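You operate a simulated robot arm through the tools that you are given. There is no shell and no other tool.

You are at the controls of a simulated two-armed robot. One attempt, no reset.

## Task
Store the scratched disc in the green drawer and wipe the sound one.
Fine: black or purple; melt off with the spare pad, back where it lay; drawer shut. Set down upright: spare pad. What is to be rubbed or washed off counts as gone when no trace of it is left.

The check looks at the end state, three seconds after you hand in, the way a careful person would. Anything else that was tipped, shoved, dropped, spilled or broken makes it a failure.

## Robot
Two 6-joint arms with two-finger grippers on one trunk, on a base that moves. Base frame: it is fixed to the floor where the robot stands at the start and does not move with it; the origin is under the middle of the robot, x ahead of it, y to its left, z up. Lengths are in mm, angles in degrees, forces in N, time in s.
The left shoulder is at the start at [30, 178, 1013], the right one opposite. With the tool pointing down near the work surface each hand reaches from about 360 to 840 mm from the robot's upright axis, wherever it stands, measured 20 degrees to its own side. Places, roughly: green drawer [600, 100, 800]; tray of the green drawer [700, 200, 800]. Payload 2.54 kg a hand.
The TCP of each hand is the grasp point between the finger pads, 30 mm short of the fingertips. In the tool frame z runs along the fingers and y along their closing line. The gripper opens to 116 mm; its body begins 95 mm behind the TCP.
Orientation is told as [roll, pitch, yaw] about the base's x, y, z axes, in that order, counted from this pose: with the fingers straight down and closing along the base's y, the tool's x points along the base's -x, its y along +y and its z along -z.

## Interface
- The arms move only by the tool nudge_tool. It takes "left_plan", "right_plan" or both (then of equal length, played together; a hand with none holds still); each is a list of rows, each an object of numbers (a shift or turn left out is 0, a gripper value left out holds the last): "tx", "ty", "tz": the shift along the tool's x, y, z in mm; "ax", "ay", "az": the turn, a rotation vector about the tool's x, y, z in degrees; "hand": the gripper command, from -1 (shut) to 1 (fully open), values between in proportion. In form: [{"tx": .., "ty": .., "tz": .., "ax": .., "ay": .., "az": .., "hand": ..}, ...]. A call has 1 to 20 rows; each row is the pose to reach, as a shift and turn from the pose commanded when the call began, along the tool's axes at that moment. Rows are played at 5 a second. More than 50 mm and 8.6 degrees between two rows, or a gripper value outside its range, and nothing of the call is played. Where a pose cannot be reached the arm comes as near as it can. A force on the tool above 40 N (or 10 N above the force at the start of the call, whichever is more), or a blocked arm, ends the call early, and 0.2 s more pass. Each finger travels about 153 mm/s and halts on what it meets, pressing with about 40 N; the grip force reading is that of the motor and also rises with nothing between the fingers. The clock runs only during rows and for 0.2 s after the last one: add rows that repeat a pose to give the fingers time. It gives the time, the measured TCP pose, the force on the tool (base axes), the opening and the grip force at its end, in the units of the frame above (readings bear some noise), with the torque about the TCP (base axes, N m) and any sound that the robot's microphone picked up, and new pictures: "pictures" is both (left out), scene, wrist or none (wrist: the cameras of the hands that moved).
- Cameras (640 x 400 px; columns grow to the right, rows downward): "scene" is now at [28.7, 42, 1728.1]; the picture's right is [0.57, -0.82, 0.00], its down [-0.67, -0.47, -0.57] and it looks along [0.47, 0.33, -0.82] (base axes); focal length 281 px, centre (320, 200). "left" rides on the left gripper at [69, 15, -122] in its tool frame; the picture's right is [-0.21, 0.98, 0.00], its down [-0.83, -0.18, -0.53] and it looks along [-0.52, -0.12, 0.85] (tool axes); focal length 251 px, centre (320, 200). "right" rides on the right gripper at [69, -15, -122] in its tool frame; the picture's right is [0.21, 0.98, 0.00], its down [-0.83, 0.18, -0.53] and it looks along [-0.52, 0.11, 0.85] (tool axes); focal length 251 px, centre (320, 200). There is no depth. A picture from a camera that has moved, and an enlarged one, comes with that camera's place and axes in the base frame and with its lens.
- raise_lower(by): moves the trunk up (or, below 0, down) by that many mm; the arms and the scene camera ride with it, the base frame stays. It gives what a move gives, with no picture.
- base_move(legs): drives the robot by 1 to 6 legs, each [ahead, left, turn to the left] in mm, mm and degrees, along the robot's own axes; the way and the turn of a leg run together, so that a leg with both is an arc; at most 1500 mm and 180 degrees a leg. The arms and the cameras ride along, it lands a little off, and it stops where it bumps. It gives what a move gives, and a new picture of the scene camera.
- aim_head(pan, tilt): turns the head with the scene camera to pan (to the left, within 143 degrees either way) and tilt (down, from -29 to 69), counted from straight ahead of the robot. It gives what a move gives, and a new picture of the scene camera.
- inspect(camera, box): a new picture of the part [left, top, right, bottom] of that camera's present view, enlarged. The clock stands still meanwhile.
- close_job(): hands the job in; it is judged then, once.

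Places have to be worked out from the pictures, the camera data and where the tool is seen. Open the grippers and draw the arms clear of the work before you hand the job in, unless the task says otherwise.

The tools are called after ">>>" as a command line: name --argument value ..., lists and objects as JSON in quotes. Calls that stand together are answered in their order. nudge_tool: Moves the arms, as the interface text tells. Its arguments: {"type":"object","properties":{"left_plan":{"type":"array"},"right_plan":{"type":"array"},"pictures":{"type":"string","enum":["both","scene","wrist","none"]}},"required":[]} The other tools are called the same way: raise_lower (by) moves the trunk up or down; base_move (legs) drives the base; aim_head (pan, tilt) turns the head that bears the scene camera; inspect (camera, box) takes an enlarged picture of a part of a camera's view; close_job () hands the job in.

At the start:

```text
time: 0.0
left_tcp_pos: [365.8, 335.2, 1222.3]
left_orientation: [0.0, -0.1, 0.0]
left_ft_force: [0.0, 0.4, -1.2]
left_ft_torque: [-0.05, 0.05, 0.02]
left_opening: 115.9
left_grip_force: 0.2
right_tcp_pos: [360.5, 47.8, 1200.3]
right_orientation: [0.0, 0.0, -0.1]
right_ft_force: [0.1, -0.7, -0.2]
right_ft_torque: [-0.01, -0.01, 0.02]
right_opening: 115.8
right_grip_force: 0.0
trunk travel left (down, up): [-225.0, 315.0]
robot x, y, heading: [0.3, 0.8, -0.0]
head pan, tilt (commanded): [34.8, 54.9]
```

scene: 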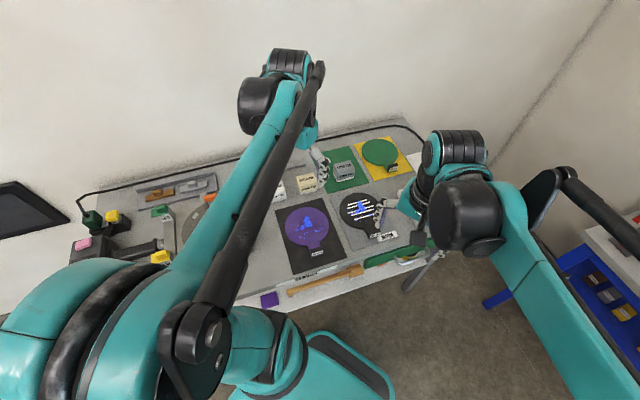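
right: 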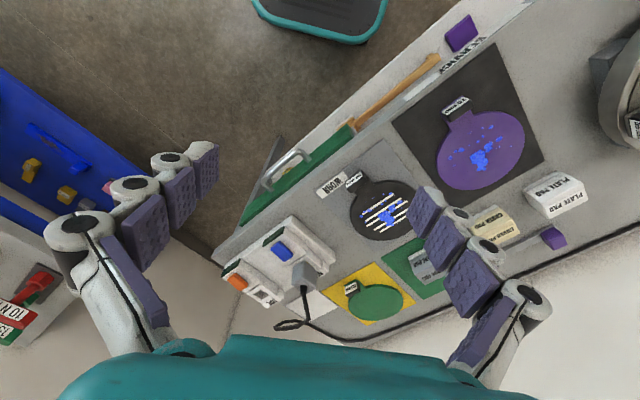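
left: 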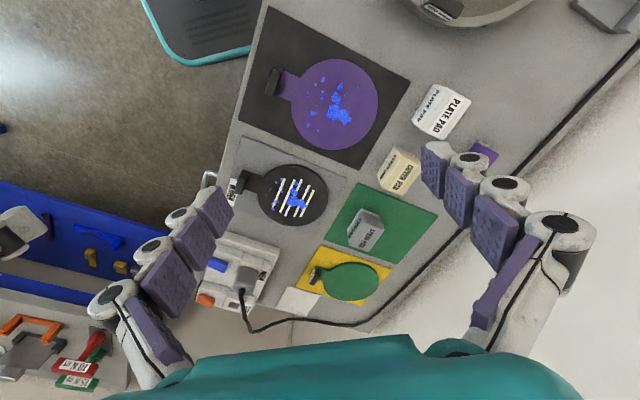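

The table carries discs (purple, black, green), pads and a green drawer. I look closer at the parts before moving.

>>> inspect --camera "left" --box '[200, 0, 420, 140]'

>>> inspect --camera "left" --box '[180, 130, 480, 320]'

>>> inspect --camera "left" --box '[380, 60, 500, 200]'

>>> inspect --camera "right" --box '[200, 60, 620, 330]'

>>> inspect --camera "scene" --box '[260, 110, 460, 310]'

>>> inspect --camera "scene" --box '[50, 150, 270, 300]'

```text
2.86 times, centred on (310, 70) of left
camera zoom: at [296.3, 349.8, 1345.0], right [0.21, 0.98, 0.0], down [0.83, -0.18, 0.53], along [0.52, -0.12, -0.84], focal length 718 px, centre (349, 571)
```

zoom: 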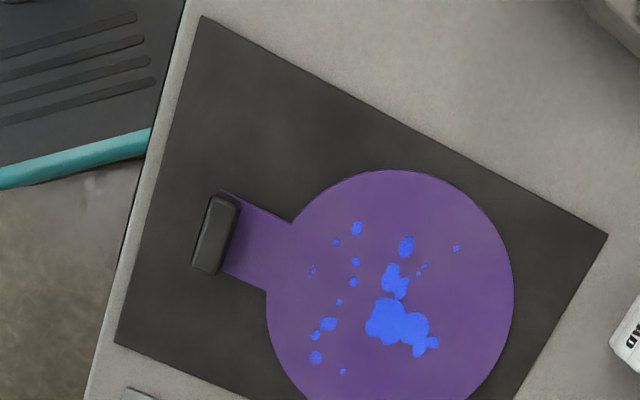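

```text
2.11 times, centred on (330, 225) of left
camera zoom: at [296.3, 349.8, 1345.0], right [0.21, 0.98, 0.0], down [0.83, -0.18, 0.53], along [0.52, -0.12, -0.84], focal length 529 px, centre (299, 147)
```

zoom: 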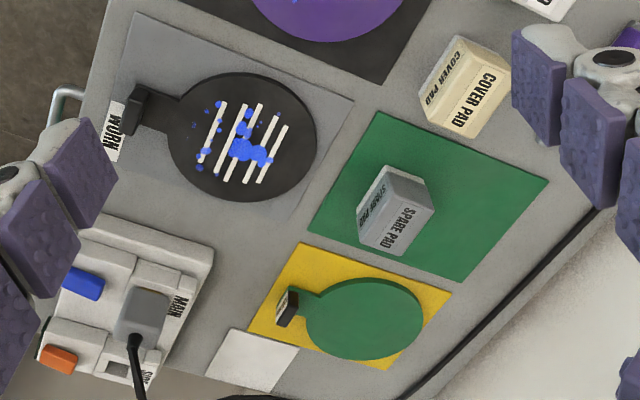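

```text
2.86 times, centred on (440, 130) of left
camera zoom: at [296.3, 349.8, 1345.0], right [0.21, 0.98, 0.0], down [0.83, -0.18, 0.53], along [0.52, -0.12, -0.84], focal length 718 px, centre (-23, 400)
```

zoom: 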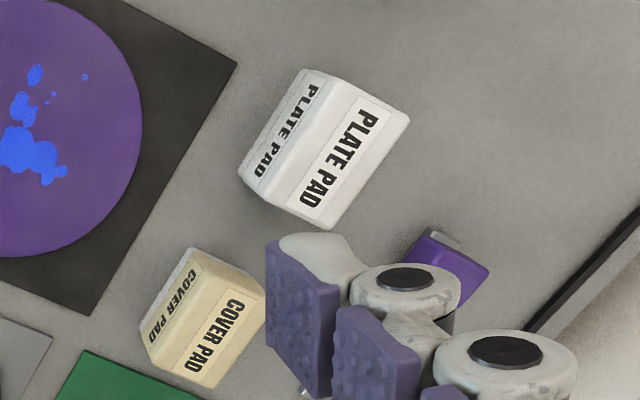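

```text
1.48 times, centred on (410, 195) of right
camera zoom: at [291.4, 32.5, 1320.8], right [-0.21, 0.98, 0.0], down [0.83, 0.18, 0.53], along [0.52, 0.11, -0.85], focal length 372 px, centre (187, 207)
```

zoom: 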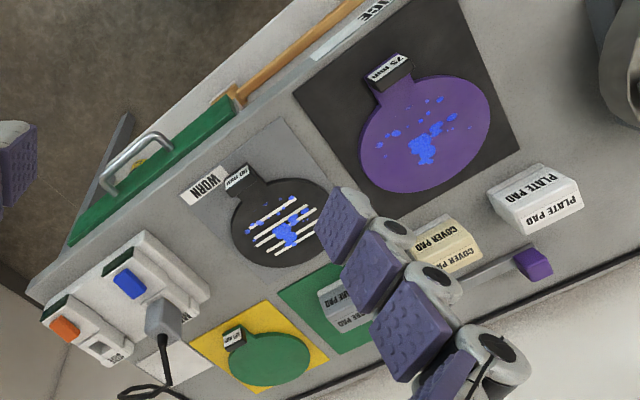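

```text
2.00 times, centred on (360, 210) of scene
camera zoom: at [28.7, 42.0, 1728.1], right [0.57, -0.82, 0.0], down [-0.67, -0.47, -0.57], along [0.47, 0.33, -0.82], focal length 562 px, centre (240, 180)
```

zoom: 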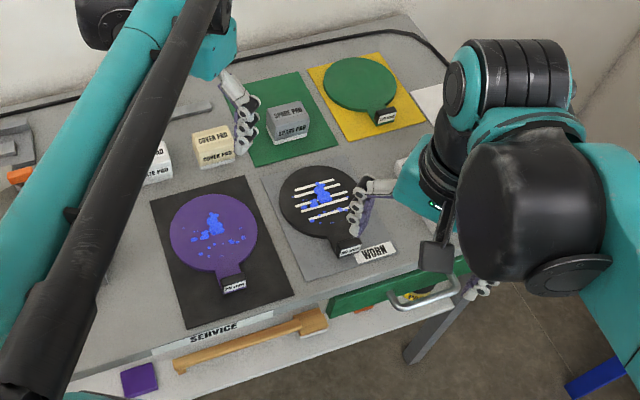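

```text
2.67 times, centred on (160, 225) of scene
camera zoom: at [28.7, 42.0, 1728.1], right [0.57, -0.82, 0.0], down [-0.67, -0.47, -0.57], along [0.47, 0.33, -0.82], focal length 750 px, centre (747, 133)
```

zoom: 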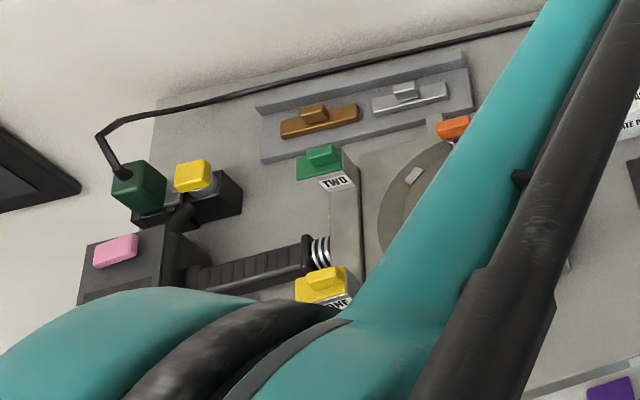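

Black disc bears white stripes and the mat label "WORN"; I need to see the labels, the drawer, and the spare pad better. I take more enlarged pictures.

>>> inspect --camera "right" --box '[220, 110, 360, 220]'

>>> inspect --camera "right" --box '[330, 160, 430, 240]'

>>> inspect --camera "right" --box '[390, 10, 550, 130]'

>>> inspect --camera "right" --box '[430, 80, 550, 200]'

>>> inspect --camera "scene" --box '[360, 220, 480, 300]'

>>> inspect --camera "left" --box '[240, 150, 340, 230]'

>>> inspect --camera "scene" --box '[260, 190, 420, 310]'

```text
3.64 times, centred on (290, 165) of right
camera zoom: at [291.4, 32.5, 1320.8], right [-0.21, 0.98, 0.0], down [0.83, 0.18, 0.53], along [0.52, 0.11, -0.85], focal length 914 px, centre (429, 327)
```

zoom: 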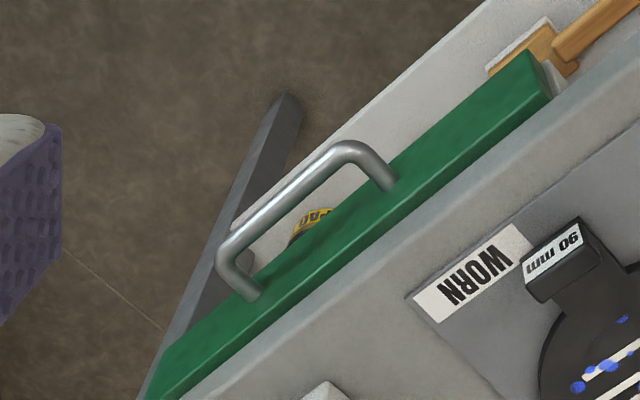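

```text
5.00 times, centred on (380, 200) of right
camera zoom: at [291.4, 32.5, 1320.8], right [-0.21, 0.98, 0.0], down [0.83, 0.18, 0.53], along [0.52, 0.11, -0.85], focal length 1257 px, centre (20, 200)
```

zoom: 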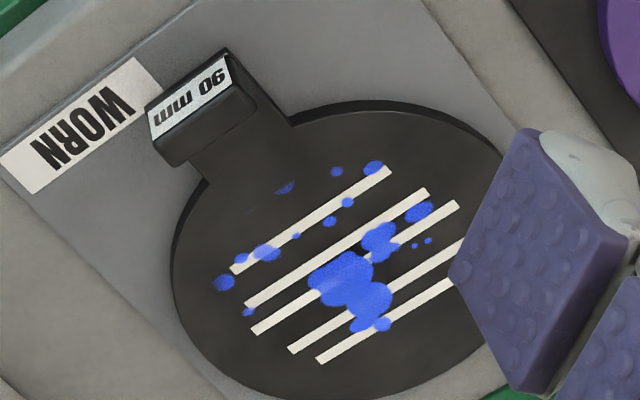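

```text
3.33 times, centred on (470, 70) of right
camera zoom: at [291.4, 32.5, 1320.8], right [-0.21, 0.98, 0.0], down [0.83, 0.18, 0.53], along [0.52, 0.11, -0.85], focal length 838 px, centre (-180, 633)
```

zoom: 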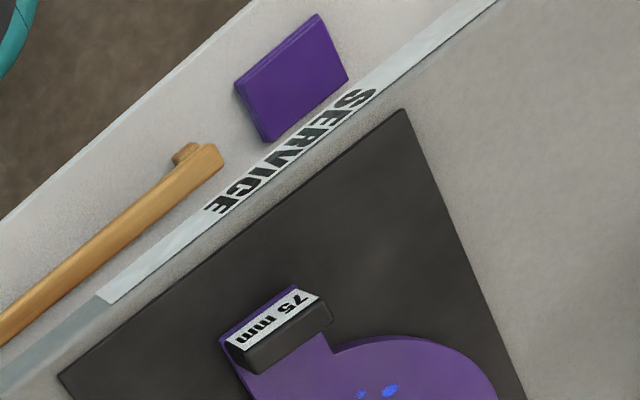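

```text
3.33 times, centred on (490, 140) of right
camera zoom: at [291.4, 32.5, 1320.8], right [-0.21, 0.98, 0.0], down [0.83, 0.18, 0.53], along [0.52, 0.11, -0.85], focal length 838 px, centre (-247, 400)
```

zoom: 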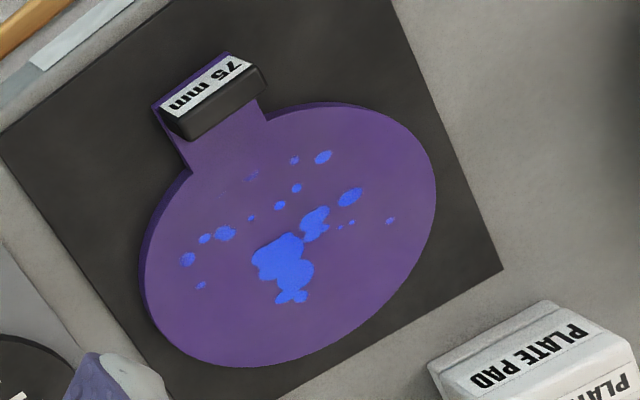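

```text
5.00 times, centred on (420, 260) of scene
camera zoom: at [28.7, 42.0, 1728.1], right [0.57, -0.82, 0.0], down [-0.67, -0.47, -0.57], along [0.47, 0.33, -0.82], focal length 1406 px, centre (-180, -100)
```

zoom: 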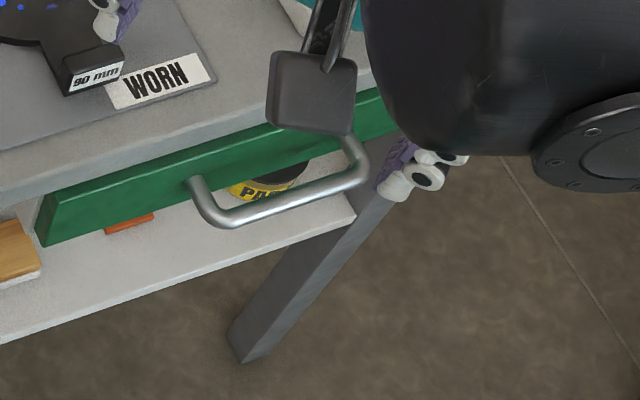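

```text
5.00 times, centred on (290, 190) of left
camera zoom: at [296.3, 349.8, 1345.0], right [0.21, 0.98, 0.0], down [0.83, -0.18, 0.53], along [0.52, -0.12, -0.84], focal length 1257 px, centre (470, 250)
```

zoom: 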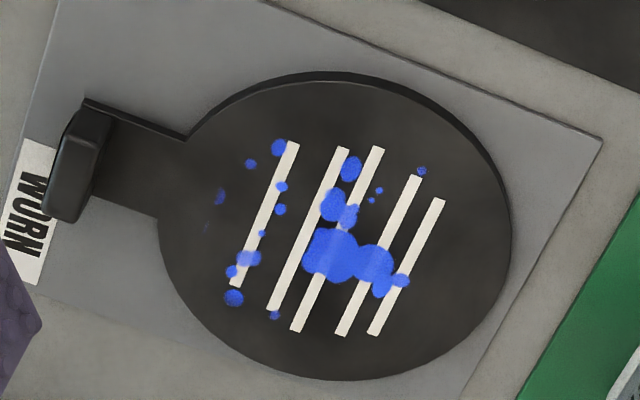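

```text
3.33 times, centred on (340, 250) of scene
camera zoom: at [28.7, 42.0, 1728.1], right [0.57, -0.82, 0.0], down [-0.67, -0.47, -0.57], along [0.47, 0.33, -0.82], focal length 938 px, centre (253, 33)
```

zoom: 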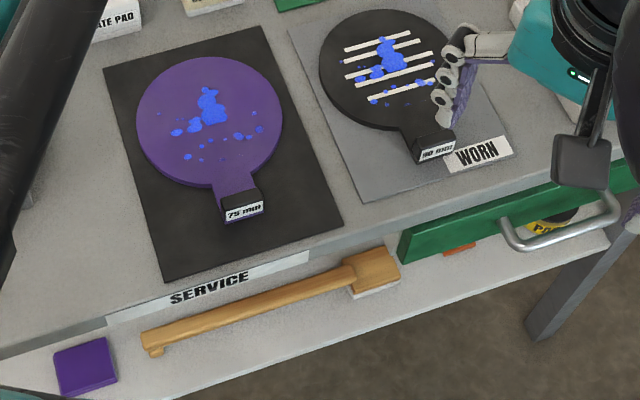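

Purple disc ("75 mm", SERVICE mat) shows only blue melt, black disc ("90 mm", WORN mat) shows white stripes like scratches. By triangulation the tabletop is near z≈870, purple centre ≈(393,357), black ≈(562,240), spare pad ≈(681,380), drawer handle ≈(530,-50,800). I turn the head to see the drawer front.

>>> aim_head --pan 0 --tilt 55

```text
time: 1.0
left_tcp_pos: [365.0, 335.2, 1221.2]
left_orientation: [-0.1, -0.1, 0.1]
left_ft_force: [0.3, 0.2, 0.2]
left_ft_torque: [0.01, -0.02, 0.02]
left_opening: 116.3
left_grip_force: 0.0
right_tcp_pos: [361.5, 48.5, 1199.8]
right_orientation: [0.0, 0.1, 0.0]
right_ft_force: [1.2, -0.1, 0.1]
right_ft_torque: [0.01, 0.01, 0.0]
right_opening: 115.9
right_grip_force: 0.0
trunk travel left (down, up): [-225.0, 315.0]
robot x, y, heading: [-0.6, -0.7, 0.2]
head pan, tilt (commanded): [0.0, 55.0]
camera scene: at [41.6, 0.9, 1728.0], right [0.0, -1.0, 0.0], down [-0.82, 0.0, -0.57], along [0.57, 0.0, -0.82], focal length 281 px, centre (320, 200)
```

scene: 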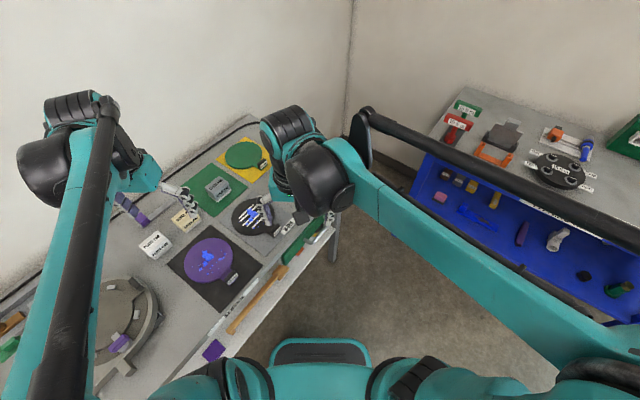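

The head now faces straight ahead; the arms still hide part of the table. I zoom on the drawer and the table.

>>> inspect --camera "scene" --box '[220, 180, 380, 300]'

>>> inspect --camera "scene" --box '[140, 120, 340, 270]'

>>> inspect --camera "scene" --box '[60, 250, 260, 400]'

```text
3.33 times, centred on (300, 240) of scene
camera zoom: at [41.6, 0.9, 1728.0], right [0.0, -1.0, 0.0], down [-0.82, 0.0, -0.57], along [0.57, 0.0, -0.82], focal length 938 px, centre (387, 67)
```

zoom: 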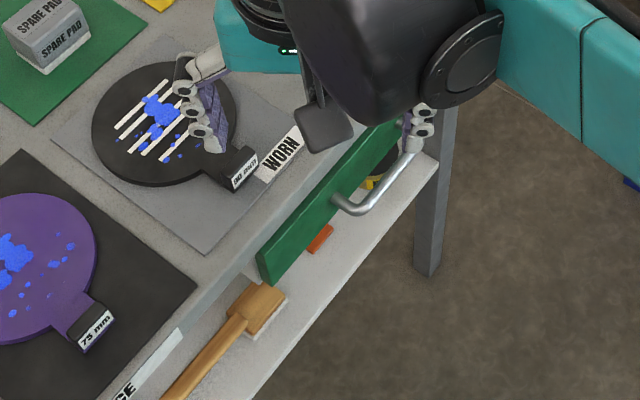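

```text
2.67 times, centred on (240, 195) of scene
camera zoom: at [41.6, 0.9, 1728.0], right [0.0, -1.0, 0.0], down [-0.82, 0.0, -0.57], along [0.57, 0.0, -0.82], focal length 750 px, centre (533, 213)
```

zoom: 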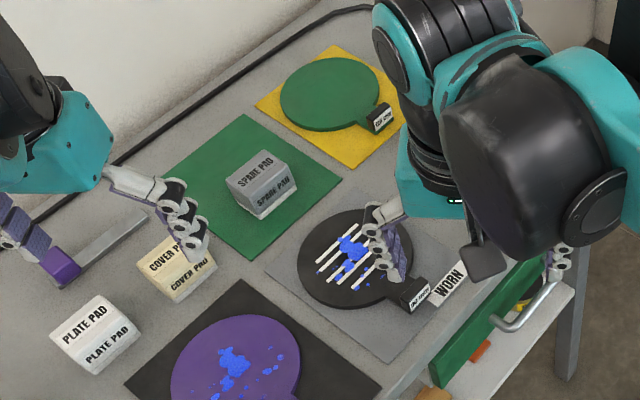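

```text
2.67 times, centred on (160, 325) of scene
camera zoom: at [41.6, 0.9, 1728.0], right [0.0, -1.0, 0.0], down [-0.82, 0.0, -0.57], along [0.57, 0.0, -0.82], focal length 750 px, centre (747, -133)
```

zoom: 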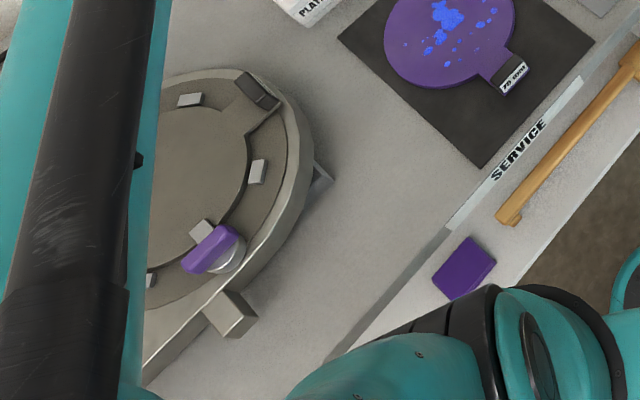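

The wooden brush and tin lie on a low shelf, well below the drawer; drawer handle bar centre is about (533,-3,810). I now move the left hand toward the spare pad for a close look, staying well above it.

>>> nudge_tool --left_plan '[{"tx": -30, "ty": 8, "tz": 22}, {"tx": -60, "ty": 16, "tz": 44}, {"tx": -90, "ty": 24, "tz": 66}, {"tx": -120, "ty": 32, "tz": 88}, {"tx": -150, "ty": 40, "tz": 110}, {"tx": -180, "ty": 48, "tz": 132}, {"tx": -205, "ty": 56, "tz": 154}, {"tx": -230, "ty": 63, "tz": 175}, {"tx": -230, "ty": 63, "tz": 175}]' --pictures "both"

```text
time: 3.0
left_tcp_pos: [594.7, 393.2, 1048.0]
left_orientation: [0.0, -0.2, 0.0]
left_ft_force: [-0.6, -1.4, 0.5]
left_ft_torque: [-0.03, -0.01, -0.02]
left_opening: 115.8
left_grip_force: 0.1
right_tcp_pos: [358.9, 48.2, 1200.4]
right_orientation: [0.0, 0.0, 0.0]
right_ft_force: [-0.3, 0.2, 0.1]
right_ft_torque: [0.01, -0.03, 0.02]
right_opening: 115.9
right_grip_force: 0.1
trunk travel left (down, up): [-225.0, 315.0]
robot x, y, heading: [1.5, -2.1, -0.0]
head pan, tilt (commanded): [0.0, 55.0]
camera scene: at [40.1, 0.4, 1728.0], right [0.0, -1.0, 0.0], down [-0.82, 0.0, -0.57], along [0.57, 0.0, -0.82], focal length 281 px, centre (320, 200)
camera left: at [525.8, 408.3, 1170.2], right [0.21, 0.98, 0.0], down [0.82, -0.18, 0.54], along [0.52, -0.11, -0.84], focal length 251 px, centre (320, 200)
```

scene: 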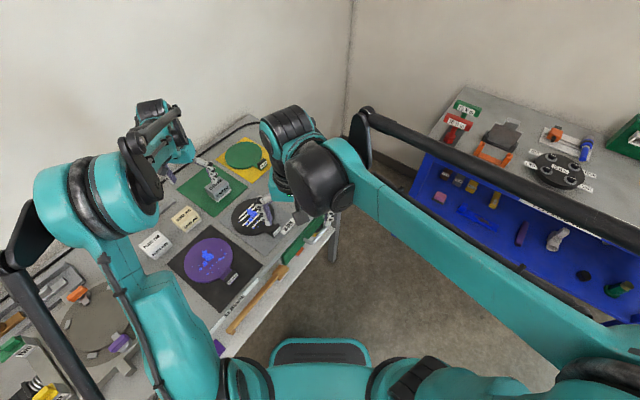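
left: 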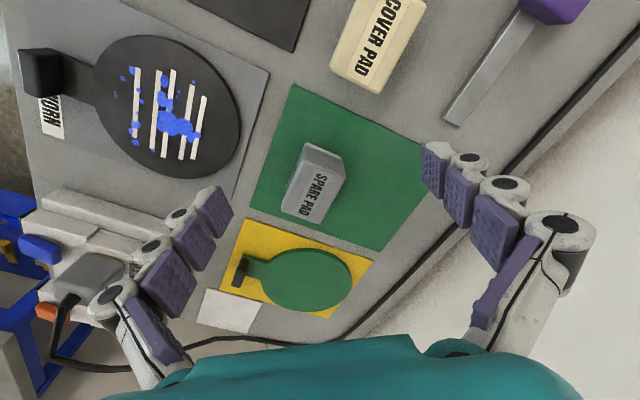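

>>> inspect --camera "left" --box '[250, 80, 410, 240]'

>>> inspect --camera "left" --box '[10, 20, 250, 190]'

>>> inspect --camera "scene" --box '[120, 130, 340, 300]'

```text
2.50 times, centred on (330, 160) of left
camera zoom: at [525.8, 408.3, 1170.2], right [0.21, 0.98, 0.0], down [0.82, -0.18, 0.54], along [0.52, -0.11, -0.84], focal length 629 px, centre (295, 300)
```

zoom: 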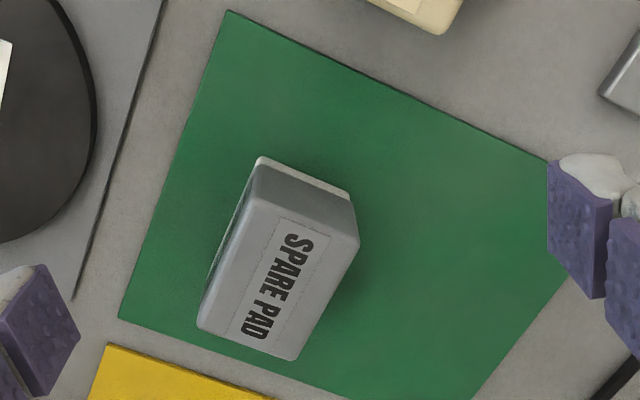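

```text
2.35 times, centred on (130, 105) of left
camera zoom: at [525.8, 408.3, 1170.2], right [0.21, 0.98, 0.0], down [0.82, -0.18, 0.54], along [0.52, -0.11, -0.84], focal length 592 px, centre (767, 424)
```

zoom: 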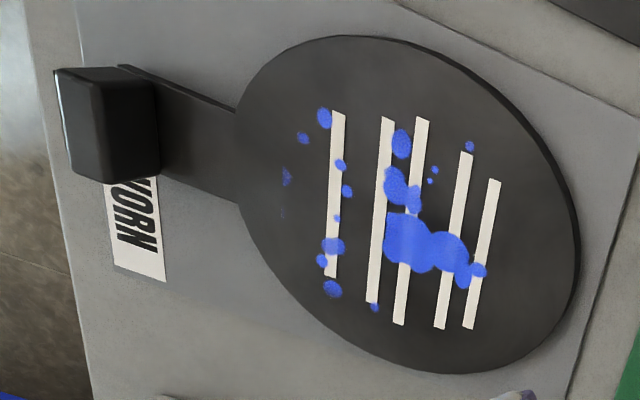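

```text
2.35 times, centred on (230, 215) of scene
camera zoom: at [40.1, 0.4, 1728.0], right [0.0, -1.0, 0.0], down [-0.82, 0.0, -0.57], along [0.57, 0.0, -0.82], focal length 662 px, centre (532, 165)
```

zoom: 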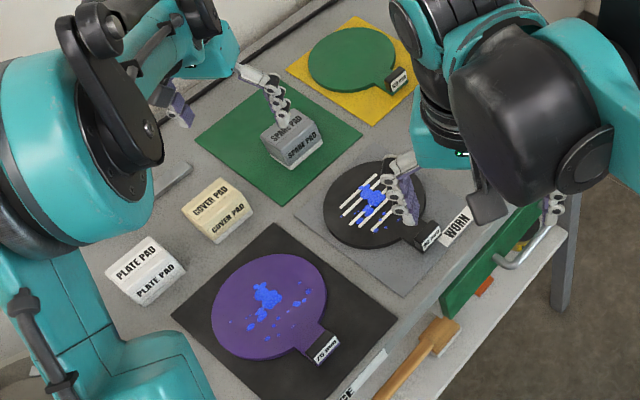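

Spare pad is about 74 (along the table edge) × 52 × 41 mm, centred near (673,368), top z≈915, edges turned about −36° to the base axes. I bring the left hand over it at z≈1000, turned so that it closes across the short side, opening about 84 mm.

>>> nudge_tool --left_plan '[{"tx": -13, "ty": -4, "tz": 8, "az": 6.1, "hand": 0.5}, {"tx": -26, "ty": -8, "tz": 16, "az": 12.2}, {"tx": -39, "ty": -12.5, "tz": 24, "az": 18.3}, {"tx": -52, "ty": -17, "tz": 32, "az": 24.4}, {"tx": -65, "ty": -21, "tz": 40, "az": 30.5}, {"tx": -78, "ty": -25, "tz": 48, "az": 36.5}, {"tx": -78, "ty": -25, "tz": 48, "az": 36.5}]' --pictures "both"

```text
time: 4.6
left_tcp_pos: [673.2, 371.6, 1001.0]
left_orientation: [0.0, -0.1, -36.6]
left_ft_force: [-0.1, 0.6, 0.1]
left_ft_torque: [-0.01, -0.02, -0.04]
left_opening: 87.0
left_grip_force: 0.0
right_tcp_pos: [360.0, 48.9, 1199.1]
right_orientation: [0.0, 0.0, 0.0]
right_ft_force: [0.1, 0.2, 0.0]
right_ft_torque: [0.01, 0.0, 0.01]
right_opening: 116.1
right_grip_force: 0.1
trunk travel left (down, up): [-225.0, 315.0]
robot x, y, heading: [-0.9, -0.6, 0.2]
head pan, tilt (commanded): [0.0, 55.0]
camera scene: at [41.1, 0.9, 1728.0], right [0.0, -1.0, 0.0], down [-0.82, 0.0, -0.57], along [0.57, 0.0, -0.82], focal length 281 px, centre (320, 200)
camera left: at [627.5, 423.8, 1124.0], right [0.75, 0.66, 0.0], down [0.55, -0.64, 0.53], along [0.35, -0.4, -0.84], focal length 251 px, centre (320, 200)
```

scene: 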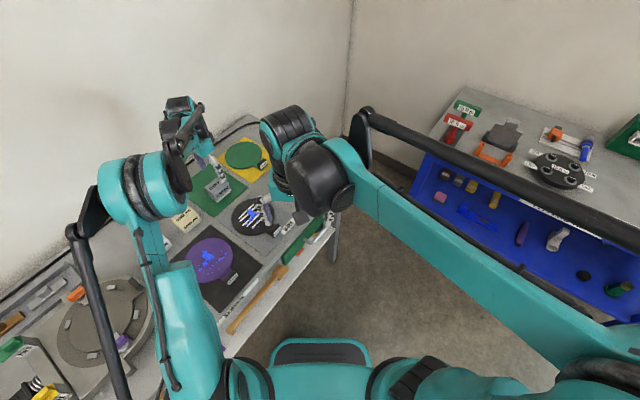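
left: 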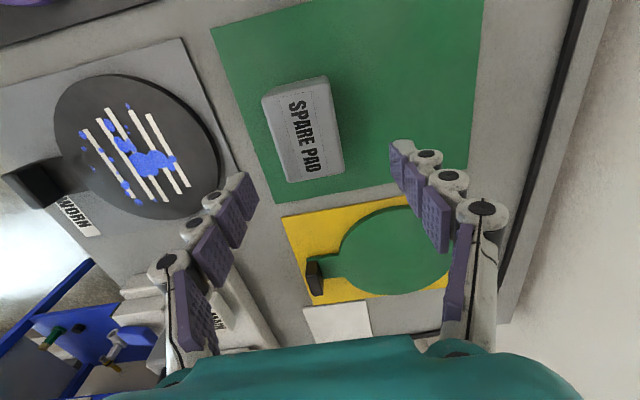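

The hand stands over the pad. I zoom to measure the pad's place and turn relative to the fingers.

>>> inspect --camera "left" --box '[220, 50, 440, 210]'

>>> inspect --camera "scene" --box '[170, 140, 270, 220]'

```text
2.50 times, centred on (330, 130) of left
camera zoom: at [627.5, 423.8, 1124.0], right [0.75, 0.66, 0.0], down [0.55, -0.64, 0.53], along [0.35, -0.4, -0.84], focal length 629 px, centre (295, 375)
```

zoom: 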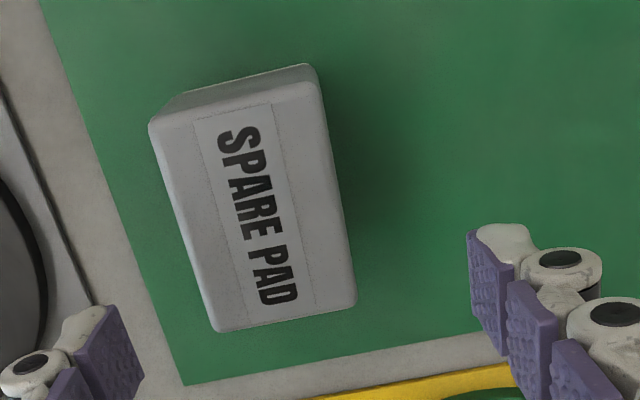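

```text
5.00 times, centred on (220, 180) of scene
camera zoom: at [41.1, 0.9, 1728.0], right [0.0, -1.0, 0.0], down [-0.82, 0.0, -0.57], along [0.57, 0.0, -0.82], focal length 1406 px, centre (820, 300)
```

zoom: 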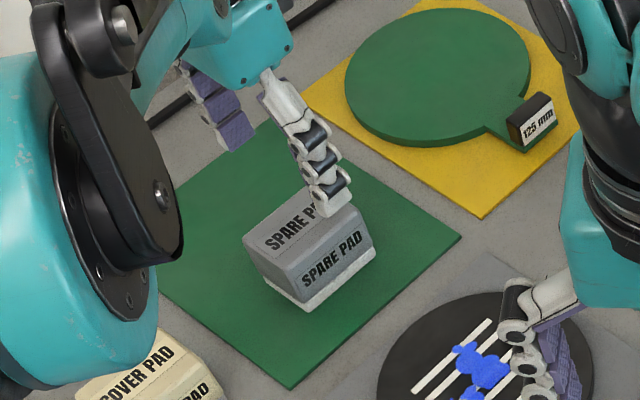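

The three views agree better with the pad top at z≈939 and its base at ≈889 (pad 66×48×50 mm), centre (660,372). I shift the hand by −13 mm in x and descend to TCP z≈936, then check before closing.

>>> nudge_tool --left_plan '[{"tx": 5, "ty": -4, "tz": 0}, {"tx": 10.7, "ty": -7.8, "tz": 5}, {"tx": 10.7, "ty": -7.8, "tz": 20}, {"tx": 10.7, "ty": -7.8, "tz": 35}, {"tx": 10.7, "ty": -7.8, "tz": 50}, {"tx": 10.7, "ty": -7.8, "tz": 65}, {"tx": 10.7, "ty": -7.8, "tz": 65}]' --pictures "both"

```text
time: 6.2
left_tcp_pos: [659.8, 372.8, 933.1]
left_orientation: [0.0, 0.0, -36.4]
left_ft_force: [0.3, 0.0, 0.1]
left_ft_torque: [0.02, -0.02, 0.02]
left_opening: 86.9
left_grip_force: 0.0
right_tcp_pos: [361.1, 47.9, 1199.3]
right_orientation: [-0.1, 0.1, -0.1]
right_ft_force: [0.1, 0.0, -1.1]
right_ft_torque: [-0.01, 0.01, 0.01]
right_opening: 115.6
right_grip_force: 0.0
trunk travel left (down, up): [-225.0, 315.0]
robot x, y, heading: [4.6, -1.3, 0.1]
head pan, tilt (commanded): [0.0, 55.0]
camera scene: at [41.5, 0.7, 1728.0], right [0.0, -1.0, 0.0], down [-0.82, 0.0, -0.57], along [0.57, 0.0, -0.82], focal length 281 px, centre (320, 200)
camera left: at [613.2, 425.8, 1057.4], right [0.75, 0.66, 0.0], down [0.56, -0.64, 0.53], along [0.35, -0.4, -0.85], focal length 251 px, centre (320, 200)
```

scene: 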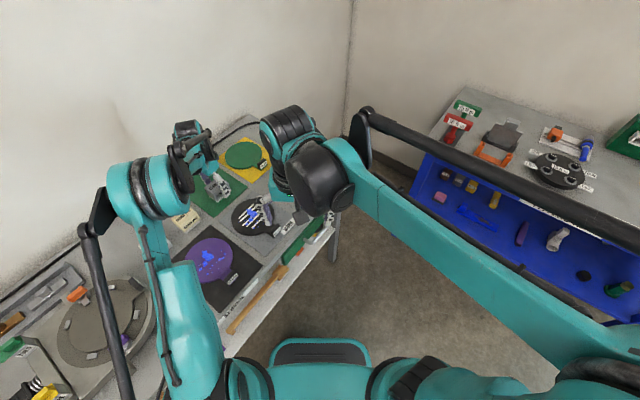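
left: 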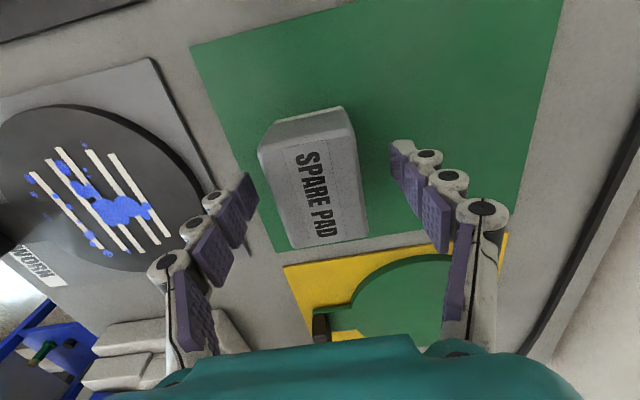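

The pad sits centred between the fingers (TCP projects at (320,192), pad top centre ≈(318,190)). I close the left hand on it.

>>> nudge_tool --left_plan '[{"hand": -0.1}, {"hand": -0.4}, {"hand": -1}, {"hand": -1}, {"hand": -1}]' --pictures "wrist"

```text
time: 7.4
left_tcp_pos: [659.7, 372.1, 934.9]
left_orientation: [0.1, -0.1, -36.6]
left_ft_force: [0.2, 1.5, 0.3]
left_ft_torque: [0.03, 0.03, 0.0]
left_opening: 48.8
left_grip_force: 39.4
right_tcp_pos: [360.2, 49.3, 1199.8]
right_orientation: [0.0, 0.1, 0.0]
right_ft_force: [-0.5, -0.6, 0.2]
right_ft_torque: [0.03, 0.02, 0.04]
right_opening: 115.8
right_grip_force: 0.0
trunk travel left (down, up): [-225.0, 315.0]
robot x, y, heading: [-1.9, 0.7, -0.1]
head pan, tilt (commanded): [0.0, 55.0]
camera left: at [613.2, 425.8, 1057.4], right [0.75, 0.66, 0.0], down [0.56, -0.64, 0.53], along [0.35, -0.4, -0.85], focal length 251 px, centre (320, 200)
```

left: 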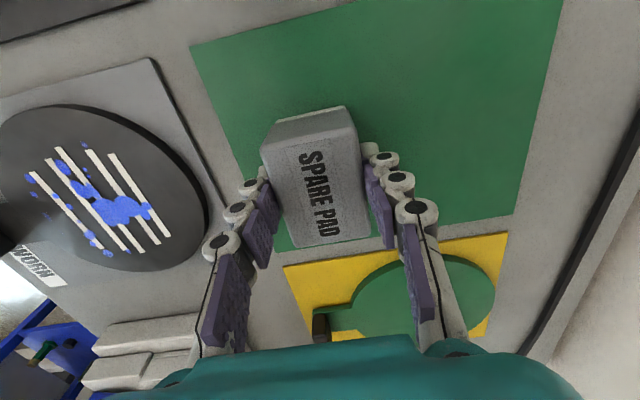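

The pad is gripped (opening 48.8). I lift it 90 mm and carry it toward the purple disc, pausing beside it (about (485,281)) to look at the disc from above.

>>> nudge_tool --left_plan '[{"tz": -20, "hand": -1}, {"tz": -55}, {"tz": -90}, {"tx": 17, "ty": -35, "tz": -90}, {"tx": 34, "ty": -71, "tz": -90}, {"tx": 52, "ty": -106, "tz": -90}, {"tx": 69, "ty": -142, "tz": -90}, {"tx": 86.6, "ty": -177.3, "tz": -90}, {"tx": 86.6, "ty": -177.3, "tz": -90}]' --pictures "both"

```text
time: 9.4
left_tcp_pos: [487.0, 280.0, 1022.2]
left_orientation: [0.0, 0.0, -36.4]
left_ft_force: [0.6, -0.9, -1.0]
left_ft_torque: [0.0, 0.03, -0.01]
left_opening: 48.6
left_grip_force: 39.7
right_tcp_pos: [360.9, 48.6, 1199.4]
right_orientation: [0.0, 0.2, -0.1]
right_ft_force: [0.7, 0.0, -1.2]
right_ft_torque: [0.01, 0.03, -0.01]
right_opening: 116.1
right_grip_force: 0.0
trunk travel left (down, up): [-225.0, 315.0]
robot x, y, heading: [4.1, 2.1, 0.0]
head pan, tilt (commanded): [0.0, 55.0]
camera scene: at [43.1, 1.4, 1727.9], right [0.0, -1.0, 0.0], down [-0.82, 0.0, -0.57], along [0.57, 0.0, -0.82], focal length 281 px, centre (320, 200)
camera left: at [440.8, 334.0, 1145.9], right [0.75, 0.66, 0.0], down [0.56, -0.64, 0.53], along [0.35, -0.4, -0.85], focal length 251 px, centre (320, 200)
```

scene: 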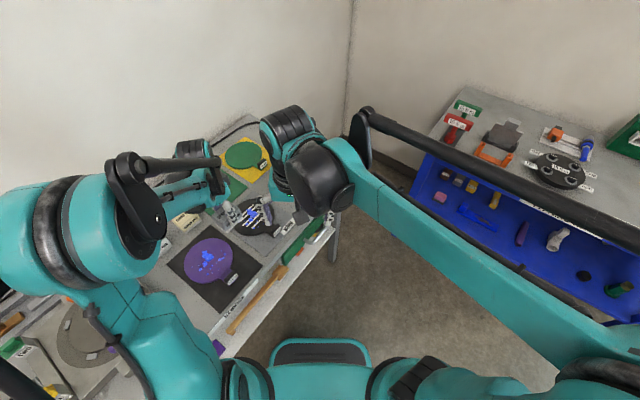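
left: 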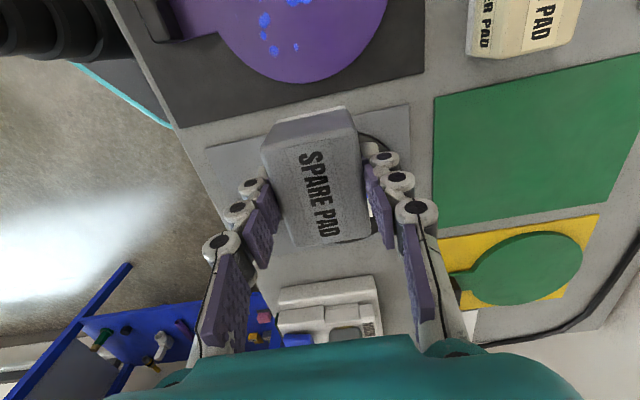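

The disc is only partly in the wrist view; I measure the disc and its melt spots from the scene and right cameras.

>>> inspect --camera "scene" --box '[165, 225, 265, 305]'

>>> inspect --camera "right" --box '[390, 60, 560, 220]'

```text
5.00 times, centred on (215, 265) of scene
camera zoom: at [43.1, 1.4, 1727.9], right [0.0, -1.0, 0.0], down [-0.82, 0.0, -0.57], along [0.57, 0.0, -0.82], focal length 1406 px, centre (845, -125)
```

zoom: 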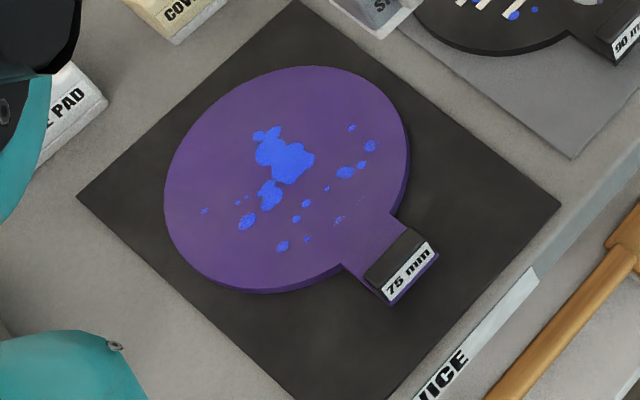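

```text
2.50 times, centred on (475, 140) of right
camera zoom: at [292.6, 33.0, 1320.5], right [-0.21, 0.98, 0.0], down [0.83, 0.18, 0.53], along [0.52, 0.11, -0.85], focal length 629 px, centre (-68, 350)
```

zoom: 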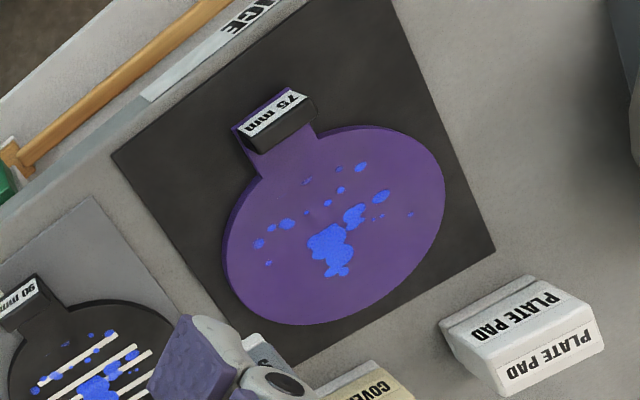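

Disc centre is about (393,351), radius 76 mm; melt spans ±47 mm around the centre, a faint spot near the tab included. I carry the pad over the disc centre and stop about 15 mm above it.

>>> nudge_tool --left_plan '[{"tx": 38, "ty": 2, "tz": 0}, {"tx": 76, "ty": 4, "tz": 0}, {"tx": 115.2, "ty": 6.5, "tz": 0}, {"tx": 115.2, "ty": 6.5, "tz": 25}, {"tx": 115.2, "ty": 6.5, "tz": 50}, {"tx": 115.2, "ty": 6.5, "tz": 65}, {"tx": 115.2, "ty": 6.5, "tz": 65}]' --pictures "both"

```text
time: 11.0
left_tcp_pos: [398.1, 354.2, 958.1]
left_orientation: [0.1, -0.1, -36.5]
left_ft_force: [0.3, 0.0, -0.1]
left_ft_torque: [0.02, 0.0, 0.01]
left_opening: 48.3
left_grip_force: 40.0
right_tcp_pos: [359.8, 48.3, 1198.9]
right_orientation: [0.1, -0.1, 0.0]
right_ft_force: [-0.3, -0.7, -0.2]
right_ft_torque: [-0.03, 0.0, 0.02]
right_opening: 115.9
right_grip_force: 0.3
trunk travel left (down, up): [-225.0, 315.0]
robot x, y, heading: [1.7, -1.5, -0.2]
head pan, tilt (commanded): [0.0, 55.0]
camera scene: at [41.3, 0.7, 1728.0], right [0.0, -1.0, 0.0], down [-0.82, 0.0, -0.57], along [0.57, 0.0, -0.82], focal length 281 px, centre (320, 200)
camera left: at [352.5, 407.9, 1080.3], right [0.75, 0.66, 0.0], down [0.56, -0.64, 0.53], along [0.35, -0.4, -0.84], focal length 251 px, centre (320, 200)
```

scene: 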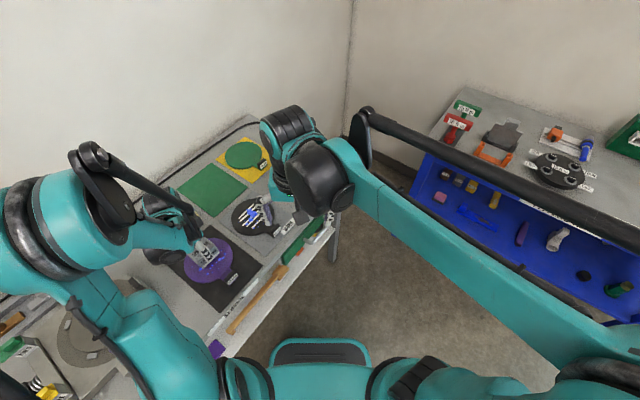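
left: 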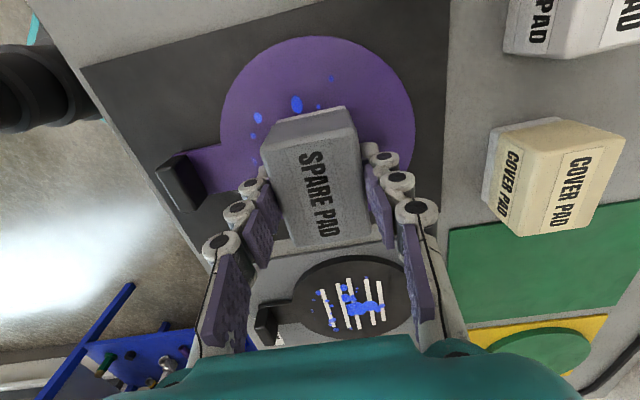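

The pad is ~15 mm above the disc, clear of the cover pad and the tab block. I lower it in small steps to feel contact.

>>> nudge_tool --left_plan '[{"tz": 5}, {"tz": 9}, {"tz": 12}, {"tz": 14}, {"tz": 14}]' --pictures "none"

```text
time: 12.2
left_tcp_pos: [397.6, 355.4, 945.0]
left_orientation: [-0.1, -0.1, -36.5]
left_ft_force: [-0.2, -0.2, -0.3]
left_ft_torque: [0.01, 0.01, -0.02]
left_opening: 48.2
left_grip_force: 40.3
right_tcp_pos: [360.5, 47.6, 1198.9]
right_orientation: [0.1, 0.0, 0.0]
right_ft_force: [-0.5, -0.1, 0.2]
right_ft_torque: [-0.01, 0.01, 0.03]
right_opening: 115.8
right_grip_force: 0.0
trunk travel left (down, up): [-225.0, 315.0]
robot x, y, heading: [-0.2, -0.1, -0.1]
head pan, tilt (commanded): [0.0, 55.0]
```

>>> nudge_tool --left_plan '[{"tz": 1}, {"tz": 2}, {"tz": 3}, {"tz": 3}]' --pictures "none"

```text
time: 13.2
left_tcp_pos: [395.9, 355.8, 944.4]
left_orientation: [0.2, -0.1, -36.5]
left_ft_force: [5.7, 1.2, 28.1]
left_ft_torque: [0.01, -0.12, 0.02]
left_opening: 48.5
left_grip_force: 39.9
right_tcp_pos: [360.0, 47.5, 1200.8]
right_orientation: [0.1, 0.0, 0.0]
right_ft_force: [0.0, -0.6, -0.5]
right_ft_torque: [0.01, 0.03, 0.0]
right_opening: 116.1
right_grip_force: 0.0
trunk travel left (down, up): [-225.0, 315.0]
robot x, y, heading: [2.6, -4.1, -0.0]
head pan, tilt (commanded): [0.0, 55.0]
```

Contact at TCP z≈944 with 28 N pressing; I ease to about 10 N and make a first trial stroke along the table-edge direction, then look whether the melt goes and the disc stays.

>>> nudge_tool --left_plan '[{"tz": -1.6}, {"tz": -1.6, "tx": -8}, {"tz": -1.6, "tx": -18}, {"tz": -1.6, "tx": -28}, {"tz": -1.6, "tx": -18}, {"tz": -1.6, "tx": -8}, {"tz": -1.6, "tx": 2}, {"tz": -1.6, "tx": 12}, {"tz": -1.6, "tx": 22}, {"tz": -1.6, "tx": 32}, {"tz": -1.6, "tx": 32}]' --pictures "both"

```text
time: 15.6
left_tcp_pos: [369.7, 373.5, 943.9]
left_orientation: [0.0, 0.0, -36.5]
left_ft_force: [0.7, -1.2, 5.7]
left_ft_torque: [-0.06, -0.06, 0.01]
left_opening: 48.5
left_grip_force: 40.4
right_tcp_pos: [360.3, 48.3, 1198.5]
right_orientation: [0.0, 0.0, 0.0]
right_ft_force: [-0.1, -0.3, -0.4]
right_ft_torque: [0.01, 0.04, 0.01]
right_opening: 116.1
right_grip_force: 0.1
trunk travel left (down, up): [-225.0, 315.0]
robot x, y, heading: [1.4, -1.1, 0.1]
head pan, tilt (commanded): [0.0, 55.0]
camera scene: at [41.4, 0.2, 1728.0], right [0.0, -1.0, 0.0], down [-0.82, 0.0, -0.57], along [0.57, 0.0, -0.82], focal length 281 px, centre (320, 200)
camera left: at [322.9, 426.4, 1066.2], right [0.75, 0.66, 0.0], down [0.56, -0.64, 0.53], along [0.35, -0.4, -0.85], focal length 251 px, centre (320, 200)
```

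scene: 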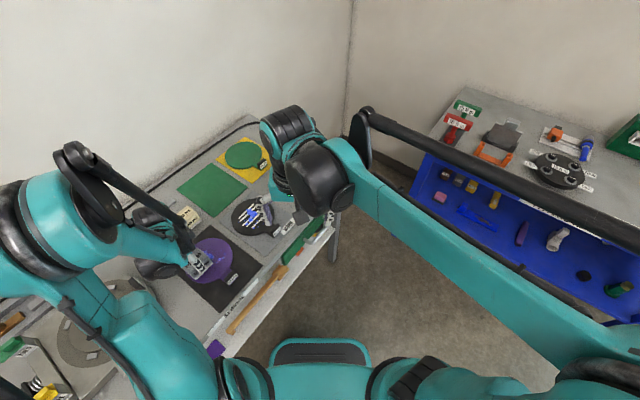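
left: 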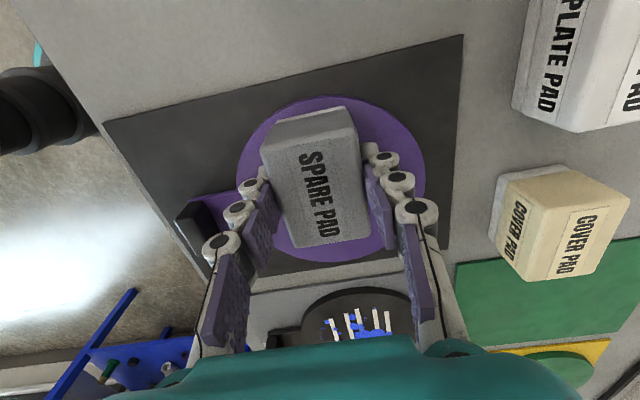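

>>> inspect --camera "scene" --box '[165, 225, 265, 305]'

>>> inspect --camera "right" --box '[390, 60, 560, 220]'

>>> inspect --camera "left" --box '[180, 70, 460, 270]'

```text
5.00 times, centred on (215, 265) of scene
camera zoom: at [41.4, 0.2, 1728.0], right [0.0, -1.0, 0.0], down [-0.82, 0.0, -0.57], along [0.57, 0.0, -0.82], focal length 1406 px, centre (845, -125)
```

zoom: 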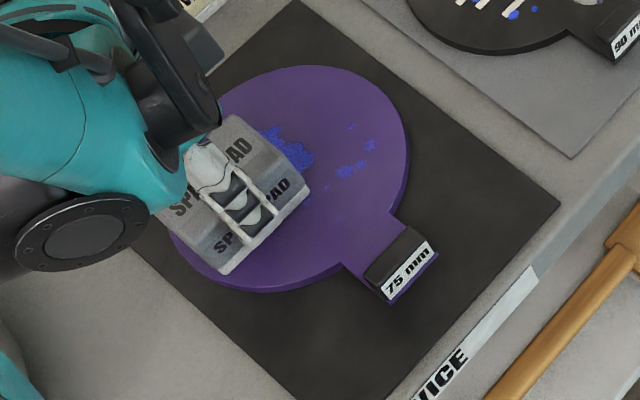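

```text
2.50 times, centred on (475, 140) of right
camera zoom: at [291.2, 32.1, 1320.8], right [-0.21, 0.98, 0.0], down [0.83, 0.18, 0.53], along [0.52, 0.11, -0.85], focal length 629 px, centre (-68, 350)
```

zoom: 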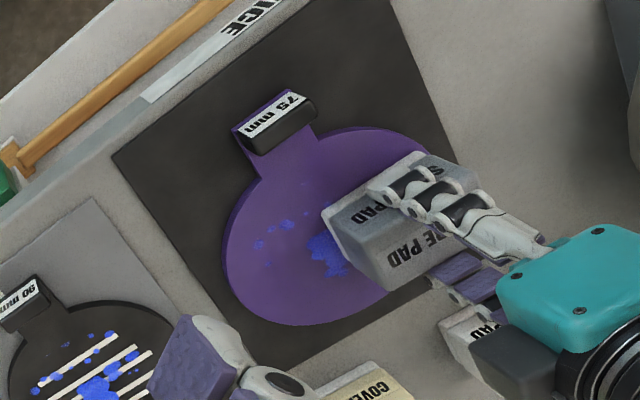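

```text
2.00 times, centred on (320, 170) of left
camera zoom: at [322.9, 426.4, 1066.2], right [0.75, 0.66, 0.0], down [0.56, -0.64, 0.53], along [0.35, -0.4, -0.85], focal length 503 px, centre (320, 260)
```

zoom: 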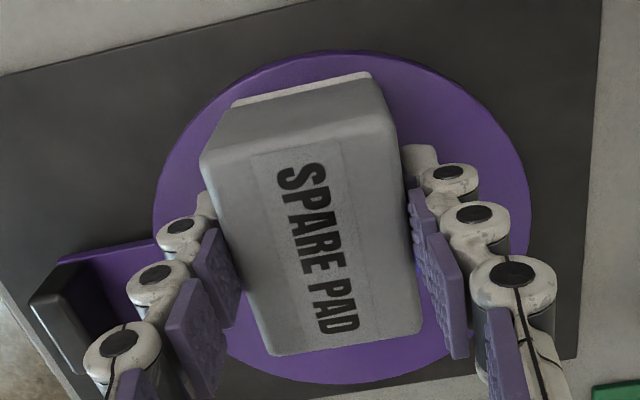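

The melt fades where I rubbed and the disc has not shifted. I continue with more passes over the middle and upper rows at slightly higher pressure.

>>> nudge_tool --left_plan '[{"tx": -10, "tz": 0.5}, {"tx": -22, "tz": 0.5}, {"tx": -34, "tz": 0.5}, {"tx": -46, "tz": 0.5}, {"tx": -58, "tz": 0.5}, {"tx": -70, "tz": 0.5}, {"tx": -70, "ty": 8, "tz": 0.5}, {"tx": -70, "ty": 16, "tz": 0.5}, {"tx": -58, "ty": 16, "tz": 0.5}, {"tx": -46, "ty": 16, "tz": 0.5}, {"tx": -34, "ty": 16, "tz": 0.5}, {"tx": -22, "ty": 16, "tz": 0.5}, {"tx": -10, "ty": 16, "tz": 0.5}, {"tx": 2, "ty": 16, "tz": 0.5}, {"tx": -10, "ty": 16, "tz": 0.5}, {"tx": -22, "ty": 16, "tz": 0.5}, {"tx": -34, "ty": 16, "tz": 0.5}, {"tx": -46, "ty": 16, "tz": 0.5}, {"tx": -58, "ty": 16, "tz": 0.5}, {"tx": -70, "ty": 16, "tz": 0.5}]' --pictures "wrist"

>>> inspect --camera "scene" --box '[165, 225, 265, 305]'

>>> inspect --camera "right" --box '[390, 60, 560, 220]'

```text
time: 19.8
left_tcp_pos: [435.2, 345.9, 942.9]
left_orientation: [0.1, -0.1, -36.5]
left_ft_force: [-4.0, 1.3, 9.5]
left_ft_torque: [0.16, 0.17, 0.04]
left_opening: 48.5
left_grip_force: 40.0
right_tcp_pos: [360.4, 48.8, 1199.6]
right_orientation: [0.0, 0.0, 0.0]
right_ft_force: [-0.3, 0.2, 0.1]
right_ft_torque: [0.0, 0.0, 0.01]
right_opening: 116.3
right_grip_force: 0.0
trunk travel left (down, up): [-225.0, 315.0]
robot x, y, heading: [-0.2, 3.0, -0.1]
head pan, tilt (commanded): [0.0, 55.0]
camera left: at [389.2, 398.5, 1066.1], right [0.75, 0.66, 0.0], down [0.56, -0.64, 0.53], along [0.35, -0.4, -0.85], focal length 251 px, centre (320, 200)
```

left: 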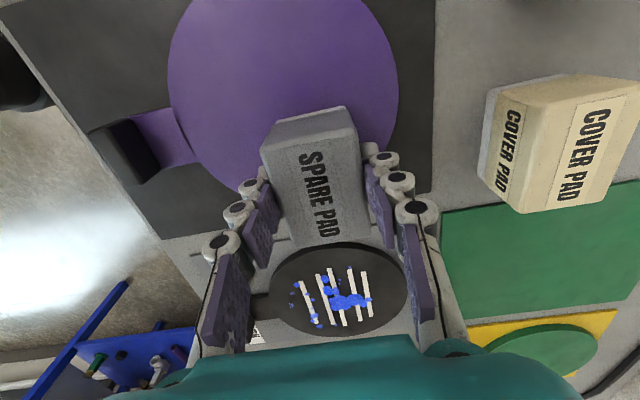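

```text
5.00 times, centred on (215, 265) of scene
camera zoom: at [40.4, 0.3, 1728.1], right [0.0, -1.0, 0.0], down [-0.82, 0.0, -0.57], along [0.57, 0.0, -0.82], focal length 1406 px, centre (845, -125)
```

zoom: 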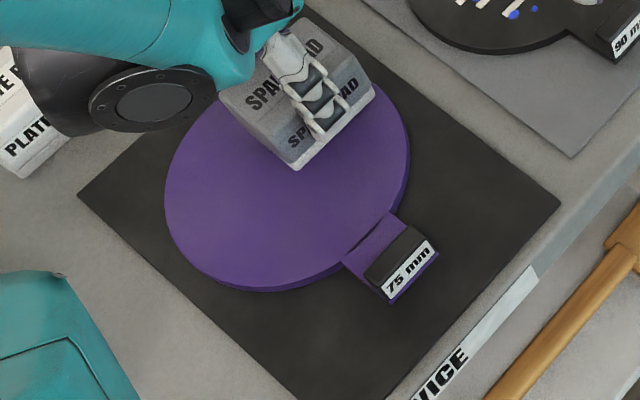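

```text
2.50 times, centred on (475, 140) of right
camera zoom: at [290.5, 32.3, 1321.0], right [-0.21, 0.98, 0.0], down [0.83, 0.18, 0.53], along [0.52, 0.11, -0.85], focal length 629 px, centre (-68, 350)
```

zoom: 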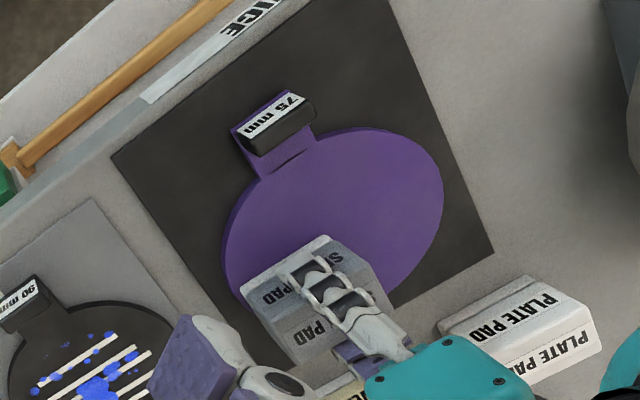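

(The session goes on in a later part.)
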